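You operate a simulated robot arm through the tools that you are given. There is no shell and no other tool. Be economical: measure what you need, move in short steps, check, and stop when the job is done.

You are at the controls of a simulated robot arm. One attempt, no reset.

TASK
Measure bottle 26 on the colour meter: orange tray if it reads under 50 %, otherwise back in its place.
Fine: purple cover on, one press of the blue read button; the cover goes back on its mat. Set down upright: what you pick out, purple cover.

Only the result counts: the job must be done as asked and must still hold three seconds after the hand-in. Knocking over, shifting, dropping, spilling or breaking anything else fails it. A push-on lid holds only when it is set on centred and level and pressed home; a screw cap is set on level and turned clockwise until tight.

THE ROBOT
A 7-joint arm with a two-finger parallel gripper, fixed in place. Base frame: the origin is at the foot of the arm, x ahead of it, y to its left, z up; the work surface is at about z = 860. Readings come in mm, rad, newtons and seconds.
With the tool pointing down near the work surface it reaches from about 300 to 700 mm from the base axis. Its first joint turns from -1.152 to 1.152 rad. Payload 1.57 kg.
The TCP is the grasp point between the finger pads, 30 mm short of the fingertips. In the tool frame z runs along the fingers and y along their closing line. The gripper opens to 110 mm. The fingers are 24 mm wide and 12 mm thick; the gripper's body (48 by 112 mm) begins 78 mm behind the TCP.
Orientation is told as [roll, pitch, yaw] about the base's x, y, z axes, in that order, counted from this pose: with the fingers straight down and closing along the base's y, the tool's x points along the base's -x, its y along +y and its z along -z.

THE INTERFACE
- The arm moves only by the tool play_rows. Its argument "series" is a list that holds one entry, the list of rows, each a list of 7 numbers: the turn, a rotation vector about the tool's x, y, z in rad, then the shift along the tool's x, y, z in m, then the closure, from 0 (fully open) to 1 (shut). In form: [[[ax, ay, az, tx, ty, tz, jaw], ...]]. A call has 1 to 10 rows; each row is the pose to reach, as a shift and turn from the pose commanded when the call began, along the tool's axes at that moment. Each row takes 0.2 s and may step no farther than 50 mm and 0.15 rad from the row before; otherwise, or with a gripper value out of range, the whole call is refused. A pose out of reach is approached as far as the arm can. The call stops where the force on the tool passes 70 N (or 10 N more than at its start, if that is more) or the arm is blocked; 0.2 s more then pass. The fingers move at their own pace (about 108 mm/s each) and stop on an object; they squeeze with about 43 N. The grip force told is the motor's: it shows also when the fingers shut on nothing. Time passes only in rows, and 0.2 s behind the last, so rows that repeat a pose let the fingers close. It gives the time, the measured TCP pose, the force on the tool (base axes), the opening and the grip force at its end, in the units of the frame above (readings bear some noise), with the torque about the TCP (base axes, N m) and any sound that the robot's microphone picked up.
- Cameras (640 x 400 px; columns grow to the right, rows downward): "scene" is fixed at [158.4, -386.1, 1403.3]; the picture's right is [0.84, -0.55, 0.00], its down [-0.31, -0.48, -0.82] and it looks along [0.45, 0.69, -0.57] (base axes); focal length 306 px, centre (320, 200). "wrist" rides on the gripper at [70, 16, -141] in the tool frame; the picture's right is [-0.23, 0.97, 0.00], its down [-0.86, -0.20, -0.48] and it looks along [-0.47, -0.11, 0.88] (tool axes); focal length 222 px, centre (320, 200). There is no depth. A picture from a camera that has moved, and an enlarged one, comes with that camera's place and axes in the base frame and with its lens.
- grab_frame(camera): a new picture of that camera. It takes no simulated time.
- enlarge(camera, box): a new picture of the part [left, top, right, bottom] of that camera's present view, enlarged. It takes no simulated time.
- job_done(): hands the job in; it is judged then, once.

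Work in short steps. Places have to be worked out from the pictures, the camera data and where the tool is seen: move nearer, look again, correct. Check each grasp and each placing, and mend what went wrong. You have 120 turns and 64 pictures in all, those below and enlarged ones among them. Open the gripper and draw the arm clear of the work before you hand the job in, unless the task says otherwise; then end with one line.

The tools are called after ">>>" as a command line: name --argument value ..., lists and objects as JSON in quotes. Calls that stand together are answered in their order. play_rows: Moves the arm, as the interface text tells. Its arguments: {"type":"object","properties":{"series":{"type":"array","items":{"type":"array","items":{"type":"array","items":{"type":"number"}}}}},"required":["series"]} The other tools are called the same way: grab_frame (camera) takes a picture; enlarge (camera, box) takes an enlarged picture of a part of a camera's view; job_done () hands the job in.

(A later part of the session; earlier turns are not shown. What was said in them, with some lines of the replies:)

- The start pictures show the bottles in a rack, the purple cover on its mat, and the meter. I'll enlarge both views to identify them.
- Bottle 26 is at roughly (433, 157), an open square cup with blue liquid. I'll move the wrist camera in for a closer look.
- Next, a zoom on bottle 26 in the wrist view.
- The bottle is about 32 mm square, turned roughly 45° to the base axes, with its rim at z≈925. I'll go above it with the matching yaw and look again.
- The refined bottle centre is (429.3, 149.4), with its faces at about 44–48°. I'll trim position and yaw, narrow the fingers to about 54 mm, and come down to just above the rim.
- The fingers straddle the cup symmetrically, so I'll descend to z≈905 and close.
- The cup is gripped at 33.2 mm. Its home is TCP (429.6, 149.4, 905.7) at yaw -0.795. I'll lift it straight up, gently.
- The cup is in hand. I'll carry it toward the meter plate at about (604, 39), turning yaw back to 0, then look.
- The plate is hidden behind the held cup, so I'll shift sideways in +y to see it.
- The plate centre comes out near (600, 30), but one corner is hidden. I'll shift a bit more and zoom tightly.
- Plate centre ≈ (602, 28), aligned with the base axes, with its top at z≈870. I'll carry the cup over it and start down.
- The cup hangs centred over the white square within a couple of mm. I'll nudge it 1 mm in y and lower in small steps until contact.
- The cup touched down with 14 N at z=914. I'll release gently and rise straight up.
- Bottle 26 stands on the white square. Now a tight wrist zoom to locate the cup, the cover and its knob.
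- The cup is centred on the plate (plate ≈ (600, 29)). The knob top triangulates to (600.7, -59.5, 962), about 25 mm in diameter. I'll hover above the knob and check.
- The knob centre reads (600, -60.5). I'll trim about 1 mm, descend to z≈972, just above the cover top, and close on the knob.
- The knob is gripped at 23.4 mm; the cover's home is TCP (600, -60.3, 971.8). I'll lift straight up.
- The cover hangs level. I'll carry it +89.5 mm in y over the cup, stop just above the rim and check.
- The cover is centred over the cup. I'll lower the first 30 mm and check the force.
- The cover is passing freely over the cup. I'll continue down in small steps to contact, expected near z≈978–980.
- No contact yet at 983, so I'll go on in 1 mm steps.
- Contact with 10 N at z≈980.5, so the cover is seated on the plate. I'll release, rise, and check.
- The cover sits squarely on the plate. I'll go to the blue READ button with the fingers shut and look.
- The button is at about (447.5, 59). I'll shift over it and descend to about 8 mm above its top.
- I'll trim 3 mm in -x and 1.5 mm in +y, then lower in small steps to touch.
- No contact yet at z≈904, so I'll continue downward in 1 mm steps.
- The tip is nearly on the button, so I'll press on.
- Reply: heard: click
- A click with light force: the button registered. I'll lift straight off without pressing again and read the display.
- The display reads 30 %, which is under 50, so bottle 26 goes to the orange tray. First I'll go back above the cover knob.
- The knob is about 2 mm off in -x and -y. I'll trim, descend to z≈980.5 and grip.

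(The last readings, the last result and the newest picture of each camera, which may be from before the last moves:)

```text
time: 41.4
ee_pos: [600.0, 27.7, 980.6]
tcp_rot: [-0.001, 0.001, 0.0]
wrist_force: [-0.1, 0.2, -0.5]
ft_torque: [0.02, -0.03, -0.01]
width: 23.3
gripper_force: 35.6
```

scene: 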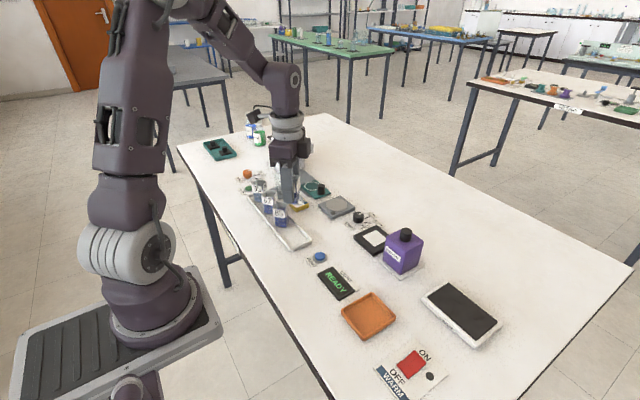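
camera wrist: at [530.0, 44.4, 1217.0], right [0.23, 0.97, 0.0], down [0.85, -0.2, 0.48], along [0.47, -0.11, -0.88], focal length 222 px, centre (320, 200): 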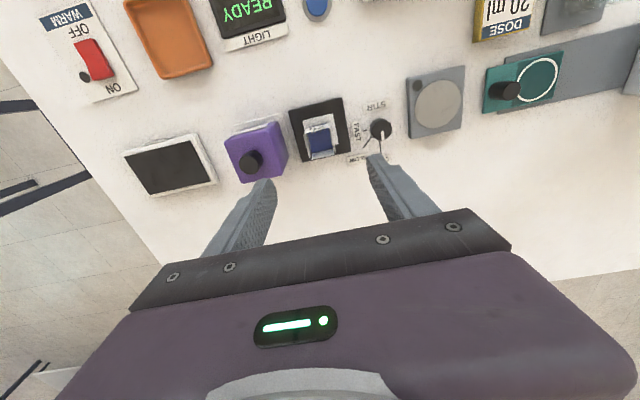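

The knob is gripped at 23.3 mm. I'll lift straight up 105 mm.

>>> play_rows --series '[[[0, 0, 0, 0, 0, -0.005, 0.97], [0, 0, 0, 0, 0, -0.015, 0.97], [0, 0, 0, 0, 0, -0.03, 0.97], [0, 0, 0, 0, 0, -0.045, 0.97], [0, 0, 0, 0, 0, -0.06, 0.97], [0, 0, 0, 0, 0, -0.075, 0.97], [0, 0, 0, 0, 0, -0.09, 0.97], [0, 0, 0, 0, 0, -0.105, 0.97], [0, 0, 0, 0, 0, -0.105, 0.97]]]'

>>> enlarge --camera "scene" --box '[310, 140, 460, 290]'

>>> enlarge --camera "wrist" --box '[200, 90, 440, 240]'

```text
time: 43.4
ee_pos: [598.5, 25.0, 1086.5]
tcp_rot: [-0.001, 0.001, 0.001]
wrist_force: [-0.2, -0.1, 0.2]
ft_torque: [0.02, 0.03, 0.0]
width: 23.5
gripper_force: 35.5
```

```text
2.67 times, centred on (385, 215) of scene
camera zoom: at [158.4, -386.1, 1403.3], right [0.84, -0.55, 0.0], down [-0.31, -0.48, -0.82], along [0.45, 0.69, -0.57], focal length 817 px, centre (147, 160)
```

zoom: 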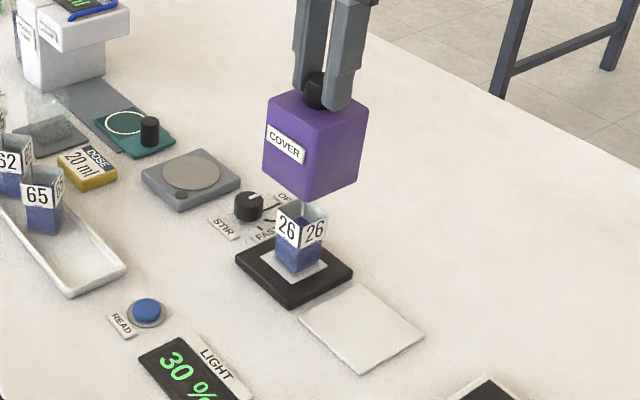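

```text
2.67 times, centred on (320, 165) of wrist
camera zoom: at [529.0, 40.6, 1228.2], right [0.23, 0.97, 0.0], down [0.86, -0.2, 0.48], along [0.47, -0.11, -0.88], focal length 592 px, centre (320, 293)
```

zoom: 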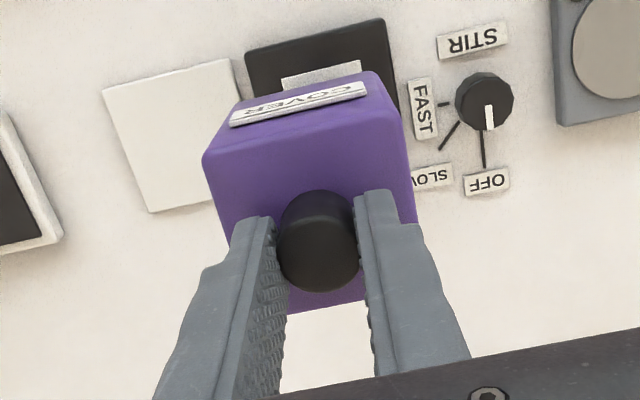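

The cup still stands untouched. I'll carry the cover back over its mat (y -60), come down partway and check.

>>> play_rows --series '[[[0, 0, 0, 0, -0.02, 0, 0.97], [0, 0, 0, 0, -0.045, 0, 0.97], [0, 0, 0, 0, -0.07, 0, 0.97], [0, 0, 0, 0, -0.0872, 0, 0.97], [0, 0, 0, 0, -0.0872, 0.025, 0.97], [0, 0, 0, 0, -0.0872, 0.05, 0.97], [0, 0, 0, 0, -0.0872, 0.075, 0.97], [0, 0, 0, 0, -0.0872, 0.085, 0.97], [0, 0, 0, 0, -0.0872, 0.085, 0.97]]]'

>>> enlarge --camera "scene" --box '[340, 170, 460, 290]'

>>> enlarge --camera "wrist" --box '[200, 90, 440, 240]'

```text
time: 45.4
ee_pos: [600.1, -59.4, 1001.0]
tcp_rot: [0.001, -0.001, 0.0]
wrist_force: [0.0, 0.5, -0.3]
ft_torque: [-0.02, -0.05, 0.05]
width: 23.5
gripper_force: 35.7
```

```text
3.33 times, centred on (400, 230) of scene
camera zoom: at [158.4, -386.1, 1403.3], right [0.84, -0.55, 0.0], down [-0.31, -0.48, -0.82], along [0.45, 0.69, -0.57], focal length 1021 px, centre (53, 100)
```

zoom: 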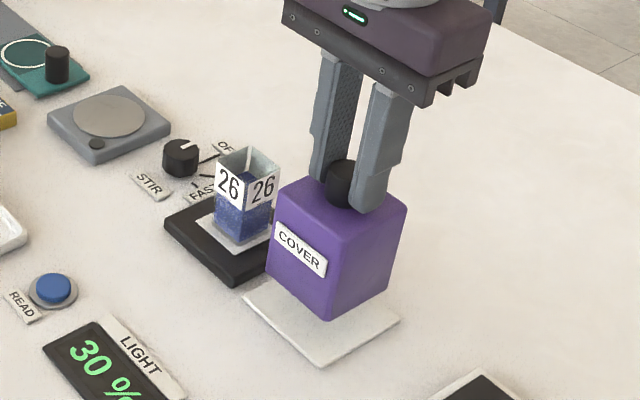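

```text
2.67 times, centred on (320, 165) of wrist
camera zoom: at [529.5, -44.3, 1141.8], right [0.23, 0.97, 0.0], down [0.86, -0.2, 0.48], along [0.47, -0.11, -0.88], focal length 592 px, centre (320, 293)
```

zoom: 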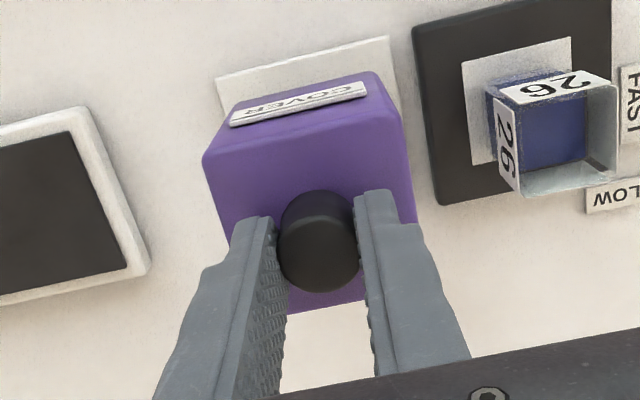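

The cover is right over the mat. I'll lower to about 975, then finish in 1 mm steps.

>>> play_rows --series '[[[0, 0, 0, 0, -0.0008, 0.008, 0.97], [0, 0, 0, 0, -0.0008, 0.016, 0.97], [0, 0, 0, 0, -0.0008, 0.023, 0.97], [0, 0, 0, 0, -0.0008, 0.026, 0.97], [0, 0, 0, 0, -0.0008, 0.028, 0.97], [0, 0, 0, 0, -0.0008, 0.029, 0.97], [0, 0, 0, 0, -0.0008, 0.0295, 0.97], [0, 0, 0, 0, -0.0008, 0.0295, 0.97]]]'

```text
time: 47.2
ee_pos: [600.2, -62.3, 972.4]
tcp_rot: [0.0, -0.002, 0.0]
wrist_force: [-2.7, 1.0, 24.3]
ft_torque: [0.36, 0.48, 0.04]
width: 23.0
gripper_force: 36.1
```

Contact with 24 N at z=972.4, so it's on the mat. I'll ease off, release, rise and check.

>>> play_rows --series '[[[0, 0, 0, 0, 0, -0.001, 0.97], [0, 0, 0, 0, 0, -0.001, 0.85], [0, 0, 0, 0, 0, -0.001, 0.65], [0, 0, 0, 0, 0, -0.001, 0.5], [0, 0, 0, 0, 0, -0.001, 0.5], [0, 0, 0, 0, 0, -0.02, 0.5], [0, 0, 0, 0, 0, -0.05, 0.5], [0, 0, 0, 0, 0, -0.08, 0.5], [0, 0, 0, 0, 0, -0.1, 0.5], [0, 0, 0, 0, 0, -0.1, 0.5]]]'

>>> enlarge --camera "wrist" --box '[200, 60, 440, 210]'

>>> enlarge --camera "scene" --box '[340, 180, 460, 290]'

```text
time: 49.4
ee_pos: [599.2, -59.8, 1071.7]
tcp_rot: [-0.002, -0.002, -0.001]
wrist_force: [-0.1, 0.6, 0.3]
ft_torque: [-0.05, 0.01, 0.02]
width: 54.8
gripper_force: 0.1
```

```text
2.67 times, centred on (320, 135) of wrist
camera zoom: at [529.4, -44.4, 1213.8], right [0.23, 0.97, 0.0], down [0.85, -0.2, 0.48], along [0.47, -0.11, -0.88], focal length 592 px, centre (320, 373)
```

zoom: 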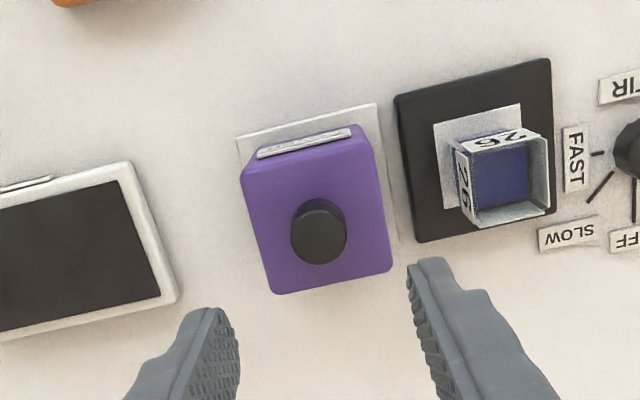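

```text
3.64 times, centred on (400, 235) of scene
camera zoom: at [158.4, -386.1, 1403.3], right [0.84, -0.55, 0.0], down [-0.31, -0.48, -0.82], along [0.45, 0.69, -0.57], focal length 1114 px, centre (29, 73)
```

zoom: 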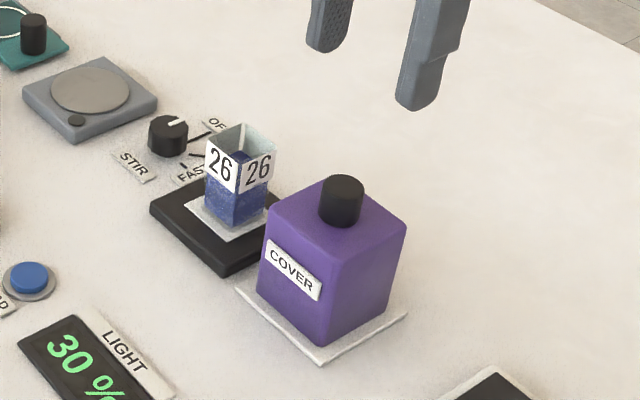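

The cover is back on its mat, upright. Next I'll go over the cup (≈599.5, 28.5) and come down just above its rim.

>>> play_rows --series '[[[0, 0, 0, 0, 0.03, 0, 0.5], [0, 0, 0, 0, 0.06, 0, 0.5], [0, 0, 0, 0, 0.0885, 0, 0.5], [0, 0, 0, 0, 0.0885, 0.03, 0.5], [0, 0, 0, 0, 0.0885, 0.06, 0.5], [0, 0, 0, 0, 0.0885, 0.095, 0.5], [0, 0, 0, 0, 0.0885, 0.095, 0.5]]]'

>>> enlarge --camera "wrist" --box '[220, 110, 420, 235]'

```text
time: 51.0
ee_pos: [597.3, 27.8, 976.5]
tcp_rot: [-0.001, 0.001, 0.0]
wrist_force: [-0.4, 0.9, -0.1]
ft_torque: [0.01, 0.04, 0.02]
width: 54.7
gripper_force: 0.1
```

```text
3.20 times, centred on (320, 172) of wrist
camera zoom: at [528.6, 43.2, 1116.4], right [0.23, 0.97, 0.0], down [0.86, -0.2, 0.48], along [0.47, -0.11, -0.88], focal length 711 px, centre (320, 288)
```

zoom: 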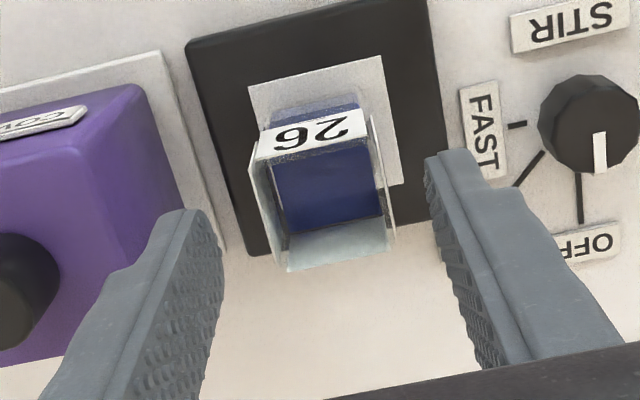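

The fingers straddle the cup and are clear of the cover. I'll descend to z≈914 and grip.

>>> play_rows --series '[[[0, 0, 0, 0, 0, 0.015, 0.5], [0, 0, 0, 0, 0, 0.03, 0.5], [0, 0, 0, 0, 0, 0.045, 0.5], [0, 0, 0, 0, 0, 0.0605, 0.5], [0, 0, 0, 0, 0, 0.0605, 0.5], [0, 0, 0, 0, 0, 0.0605, 0.65], [0, 0, 0, 0, 0, 0.0605, 0.75], [0, 0, 0, 0, 0, 0.0605, 0.85], [0, 0, 0, 0, 0, 0.0605, 0.85]]]'

```text
time: 53.0
ee_pos: [599.3, 27.2, 915.4]
tcp_rot: [0.001, 0.0, 0.001]
wrist_force: [0.4, 0.1, -0.1]
ft_torque: [0.02, 0.0, 0.0]
width: 33.1
gripper_force: 41.2
```

The cup is gripped at 33.1 mm. I'll lift it 110 mm and zoom on the tray.

>>> play_rows --series '[[[0, 0, 0, 0, 0, -0.005, 0.85], [0, 0, 0, 0, 0, -0.02, 0.85], [0, 0, 0, 0, 0, -0.04, 0.85], [0, 0, 0, 0, 0, -0.06, 0.85], [0, 0, 0, 0, 0, -0.08, 0.85], [0, 0, 0, 0, 0, -0.1, 0.85], [0, 0, 0, 0, 0, -0.11, 0.85], [0, 0, 0, 0, 0, -0.11, 0.85]]]'

>>> enlarge --camera "scene" --box '[310, 270, 430, 350]'

>>> grab_frame --camera "wrist"

```text
time: 54.8
ee_pos: [599.7, 27.6, 1026.4]
tcp_rot: [-0.001, 0.0, 0.0]
wrist_force: [0.0, -0.7, -0.1]
ft_torque: [0.0, 0.0, 0.0]
width: 33.1
gripper_force: 40.9
```

```text
5.00 times, centred on (370, 310) of scene
camera zoom: at [158.4, -386.1, 1403.3], right [0.84, -0.55, 0.0], down [-0.31, -0.48, -0.82], along [0.45, 0.69, -0.57], focal length 1531 px, centre (70, -350)
```

zoom: 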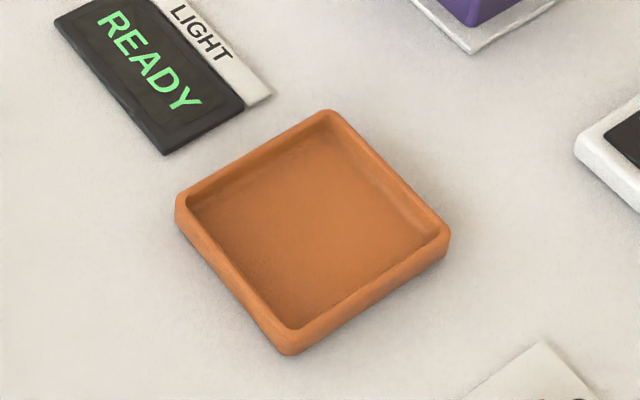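

```text
19 pictures are left
camera wrist: at [530.4, 42.5, 1167.7], right [0.23, 0.97, 0.0], down [0.86, -0.2, 0.48], along [0.47, -0.11, -0.88], focal length 222 px, centre (320, 200)
```

wrist: 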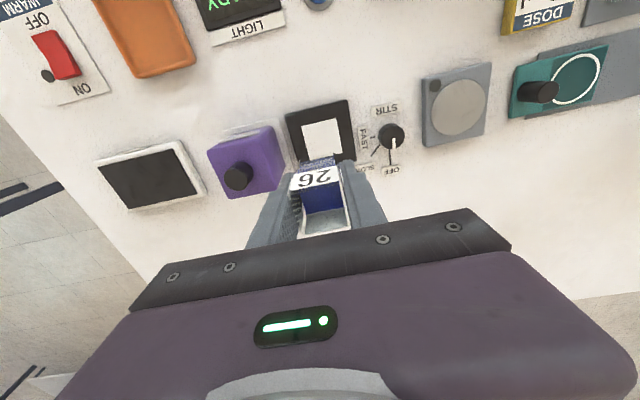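

The tray centre is ≈ (439.5, -128.5). The reset "READY" display is expected. I'll carry the cup there at height.

>>> play_rows --series '[[[0, 0, 0, 0.01, -0.01, 0, 0.85], [0, 0, 0, 0.032, -0.031, 0, 0.85], [0, 0, 0, 0.055, -0.053, 0, 0.85], [0, 0, 0, 0.078, -0.076, 0, 0.85], [0, 0, 0, 0.101, -0.099, 0, 0.85], [0, 0, 0, 0.124, -0.121, 0, 0.85], [0, 0, 0, 0.145, -0.142, 0, 0.85], [0, 0, 0, 0.157, -0.153, 0, 0.85], [0, 0, 0, 0.1602, -0.1561, 0, 0.85], [0, 0, 0, 0.1602, -0.1561, 0, 0.85]]]'

>>> play_rows --series '[[[0, 0, 0, 0, 0, 0.015, 0.85], [0, 0, 0, 0, 0, 0.03, 0.85], [0, 0, 0, 0, 0, 0.045, 0.85], [0, 0, 0, 0, 0, 0.06, 0.85], [0, 0, 0, 0, 0, 0.075, 0.85], [0, 0, 0, 0, 0, 0.085, 0.85], [0, 0, 0, 0, 0, 0.085, 0.85]]]'

>>> enlarge --camera "wrist" --box '[220, 100, 420, 225]'

>>> enlarge --camera "scene" --box '[310, 240, 430, 350]'

```text
time: 57.0
ee_pos: [439.7, -127.4, 1025.7]
tcp_rot: [0.002, 0.0, 0.001]
wrist_force: [-0.9, -0.3, 0.4]
ft_torque: [0.01, 0.03, -0.01]
width: 33.0
gripper_force: 41.4
```

```text
time: 58.6
ee_pos: [439.1, -129.8, 941.2]
tcp_rot: [0.0, 0.002, 0.0]
wrist_force: [0.7, 0.5, -0.7]
ft_torque: [0.01, 0.02, 0.0]
width: 33.1
gripper_force: 41.1
```

```text
3.20 times, centred on (320, 162) of wrist
camera zoom: at [369.3, -113.2, 1082.3], right [0.23, 0.97, 0.0], down [0.85, -0.2, 0.48], along [0.47, -0.11, -0.88], focal length 711 px, centre (320, 320)
```

zoom: 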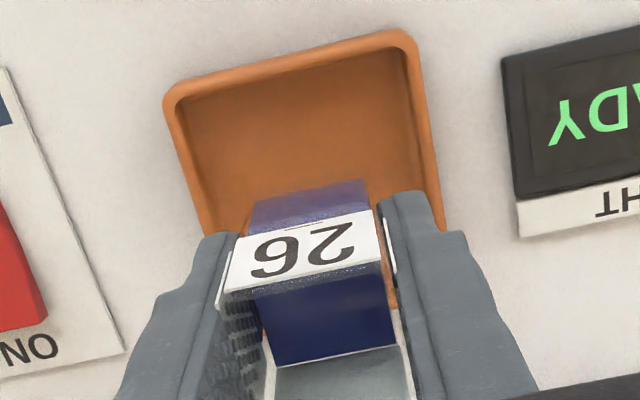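

```text
3.64 times, centred on (370, 295) of scene
camera zoom: at [158.4, -386.1, 1403.3], right [0.84, -0.55, 0.0], down [-0.31, -0.48, -0.82], along [0.45, 0.69, -0.57], focal length 1114 px, centre (138, -146)
```

zoom: 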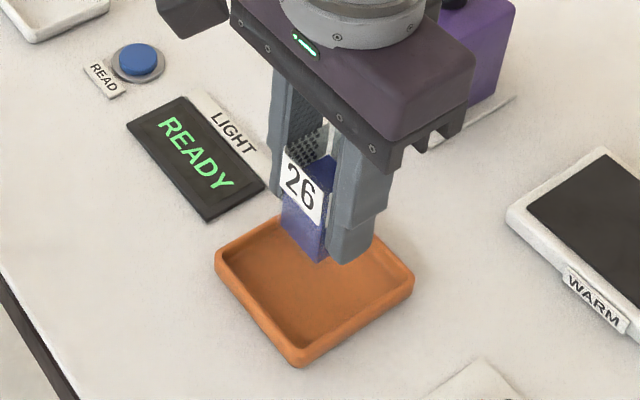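

The cup is centred above the tray. I'll lower to contact, expected near z≈907–909.

>>> play_rows --series '[[[0, 0, 0, 0, 0, 0.01, 0.85], [0, 0, 0, 0, 0, 0.02, 0.85], [0, 0, 0, 0, 0, 0.027, 0.85], [0, 0, 0, 0, 0, 0.03, 0.85], [0, 0, 0, 0, 0, 0.031, 0.85], [0, 0, 0, 0, 0, 0.032, 0.85], [0, 0, 0, 0, 0, 0.032, 0.85]]]'

```text
time: 60.2
ee_pos: [439.1, -129.0, 908.8]
tcp_rot: [0.001, 0.0, 0.001]
wrist_force: [0.5, 0.5, -0.8]
ft_torque: [-0.02, -0.01, -0.01]
width: 33.3
gripper_force: 41.3
```

No contact yet, so another few millimetres in 1 mm steps.

>>> play_rows --series '[[[0, 0, 0, 0, 0, 0.001, 0.85], [0, 0, 0, 0, 0, 0.002, 0.85], [0, 0, 0, 0, 0, 0.002, 0.85]]]'

```text
time: 61.0
ee_pos: [438.5, -130.0, 907.2]
tcp_rot: [-0.001, 0.001, 0.001]
wrist_force: [-0.2, 0.1, -0.7]
ft_torque: [-0.04, -0.02, 0.01]
width: 33.3
gripper_force: 40.8
```

Still free; continuing.

>>> play_rows --series '[[[0, 0, 0, 0, 0, 0.001, 0.85], [0, 0, 0, 0, 0, 0.002, 0.85], [0, 0, 0, 0, 0, 0.002, 0.85]]]'

```text
time: 61.8
ee_pos: [439.7, -128.9, 905.7]
tcp_rot: [-0.001, -0.002, 0.0]
wrist_force: [-0.1, 0.4, 33.6]
ft_torque: [0.06, 0.04, 0.0]
width: 33.3
gripper_force: 41.0
```

Contact with 34 N, so the cup is on the tray floor. I'll ease up 1 mm, open modestly and rise.

>>> play_rows --series '[[[0, 0, 0, 0, 0, -0.001, 0.85], [0, 0, 0, 0, 0, -0.001, 0.7], [0, 0, 0, 0, 0, -0.001, 0.55], [0, 0, 0, 0, 0, -0.001, 0.55], [0, 0, 0, 0, 0, -0.02, 0.55], [0, 0, 0, 0, 0, -0.05, 0.55], [0, 0, 0, 0, 0, -0.09, 0.55], [0, 0, 0, 0, 0, -0.13, 0.55], [0, 0, 0, 0, 0, -0.17, 0.3], [0, 0, 0, 0, 0, -0.2, 0.1]]]'

>>> grab_frame --camera "scene"

>>> enlarge --camera "scene" --box '[310, 200, 470, 350]'

```text
time: 64.0
ee_pos: [439.5, -127.2, 1105.5]
tcp_rot: [0.0, 0.0, 0.0]
wrist_force: [-0.3, -0.2, -0.9]
ft_torque: [0.01, -0.02, 0.0]
width: 99.1
gripper_force: 0.0
```

```text
16 pictures are left
```

scene: 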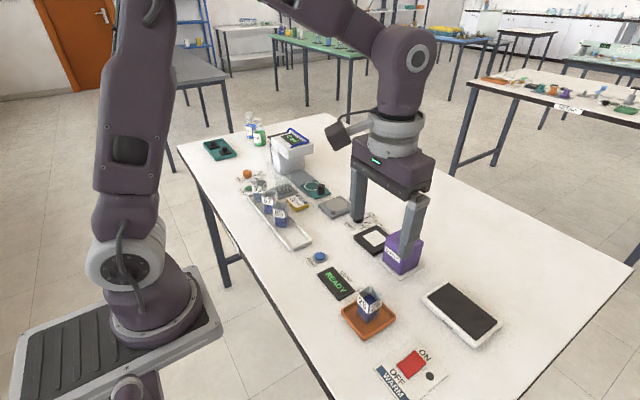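

```text
2.67 times, centred on (390, 275) of scene
camera zoom: at [158.4, -386.1, 1403.3], right [0.84, -0.55, 0.0], down [-0.31, -0.48, -0.82], along [0.45, 0.69, -0.57], focal length 817 px, centre (133, 0)
```

zoom: 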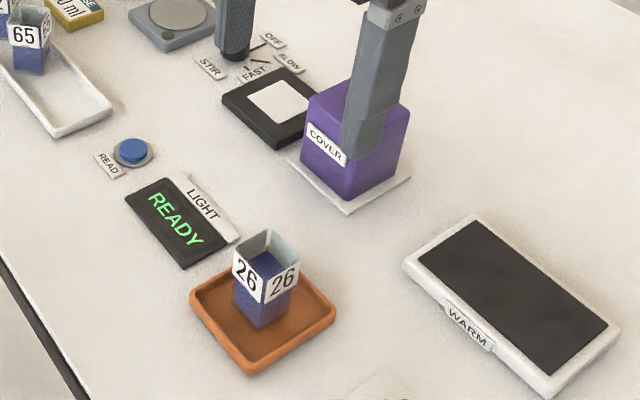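

Bottle 26 stands upright in the orange tray, the cover is on its mat, and nothing else has moved. I'll draw the arm higher and hand in.

>>> play_rows --series '[[[0, 0, 0, 0, 0, -0.04, 0.1], [0, 0, 0, 0, 0.03, -0.08, 0.0], [0, 0, 0, 0, 0.06, -0.1, 0.0], [0, 0, 0, 0, 0.06, -0.1, 0.0]]]'

>>> job_done

```text
time: 65.0
ee_pos: [440.5, -66.6, 1204.1]
tcp_rot: [0.002, 0.002, 0.0]
wrist_force: [-1.4, 0.8, 0.2]
ft_torque: [-0.01, 0.03, -0.01]
width: 109.9
gripper_force: 0.0
```

```text
The job is handed in.
```

Bottle 26 read 30 % on the colour meter (one press, cover on), so it now stands upright in the orange tray; the purple cover is back on its mat and the job is handed in.
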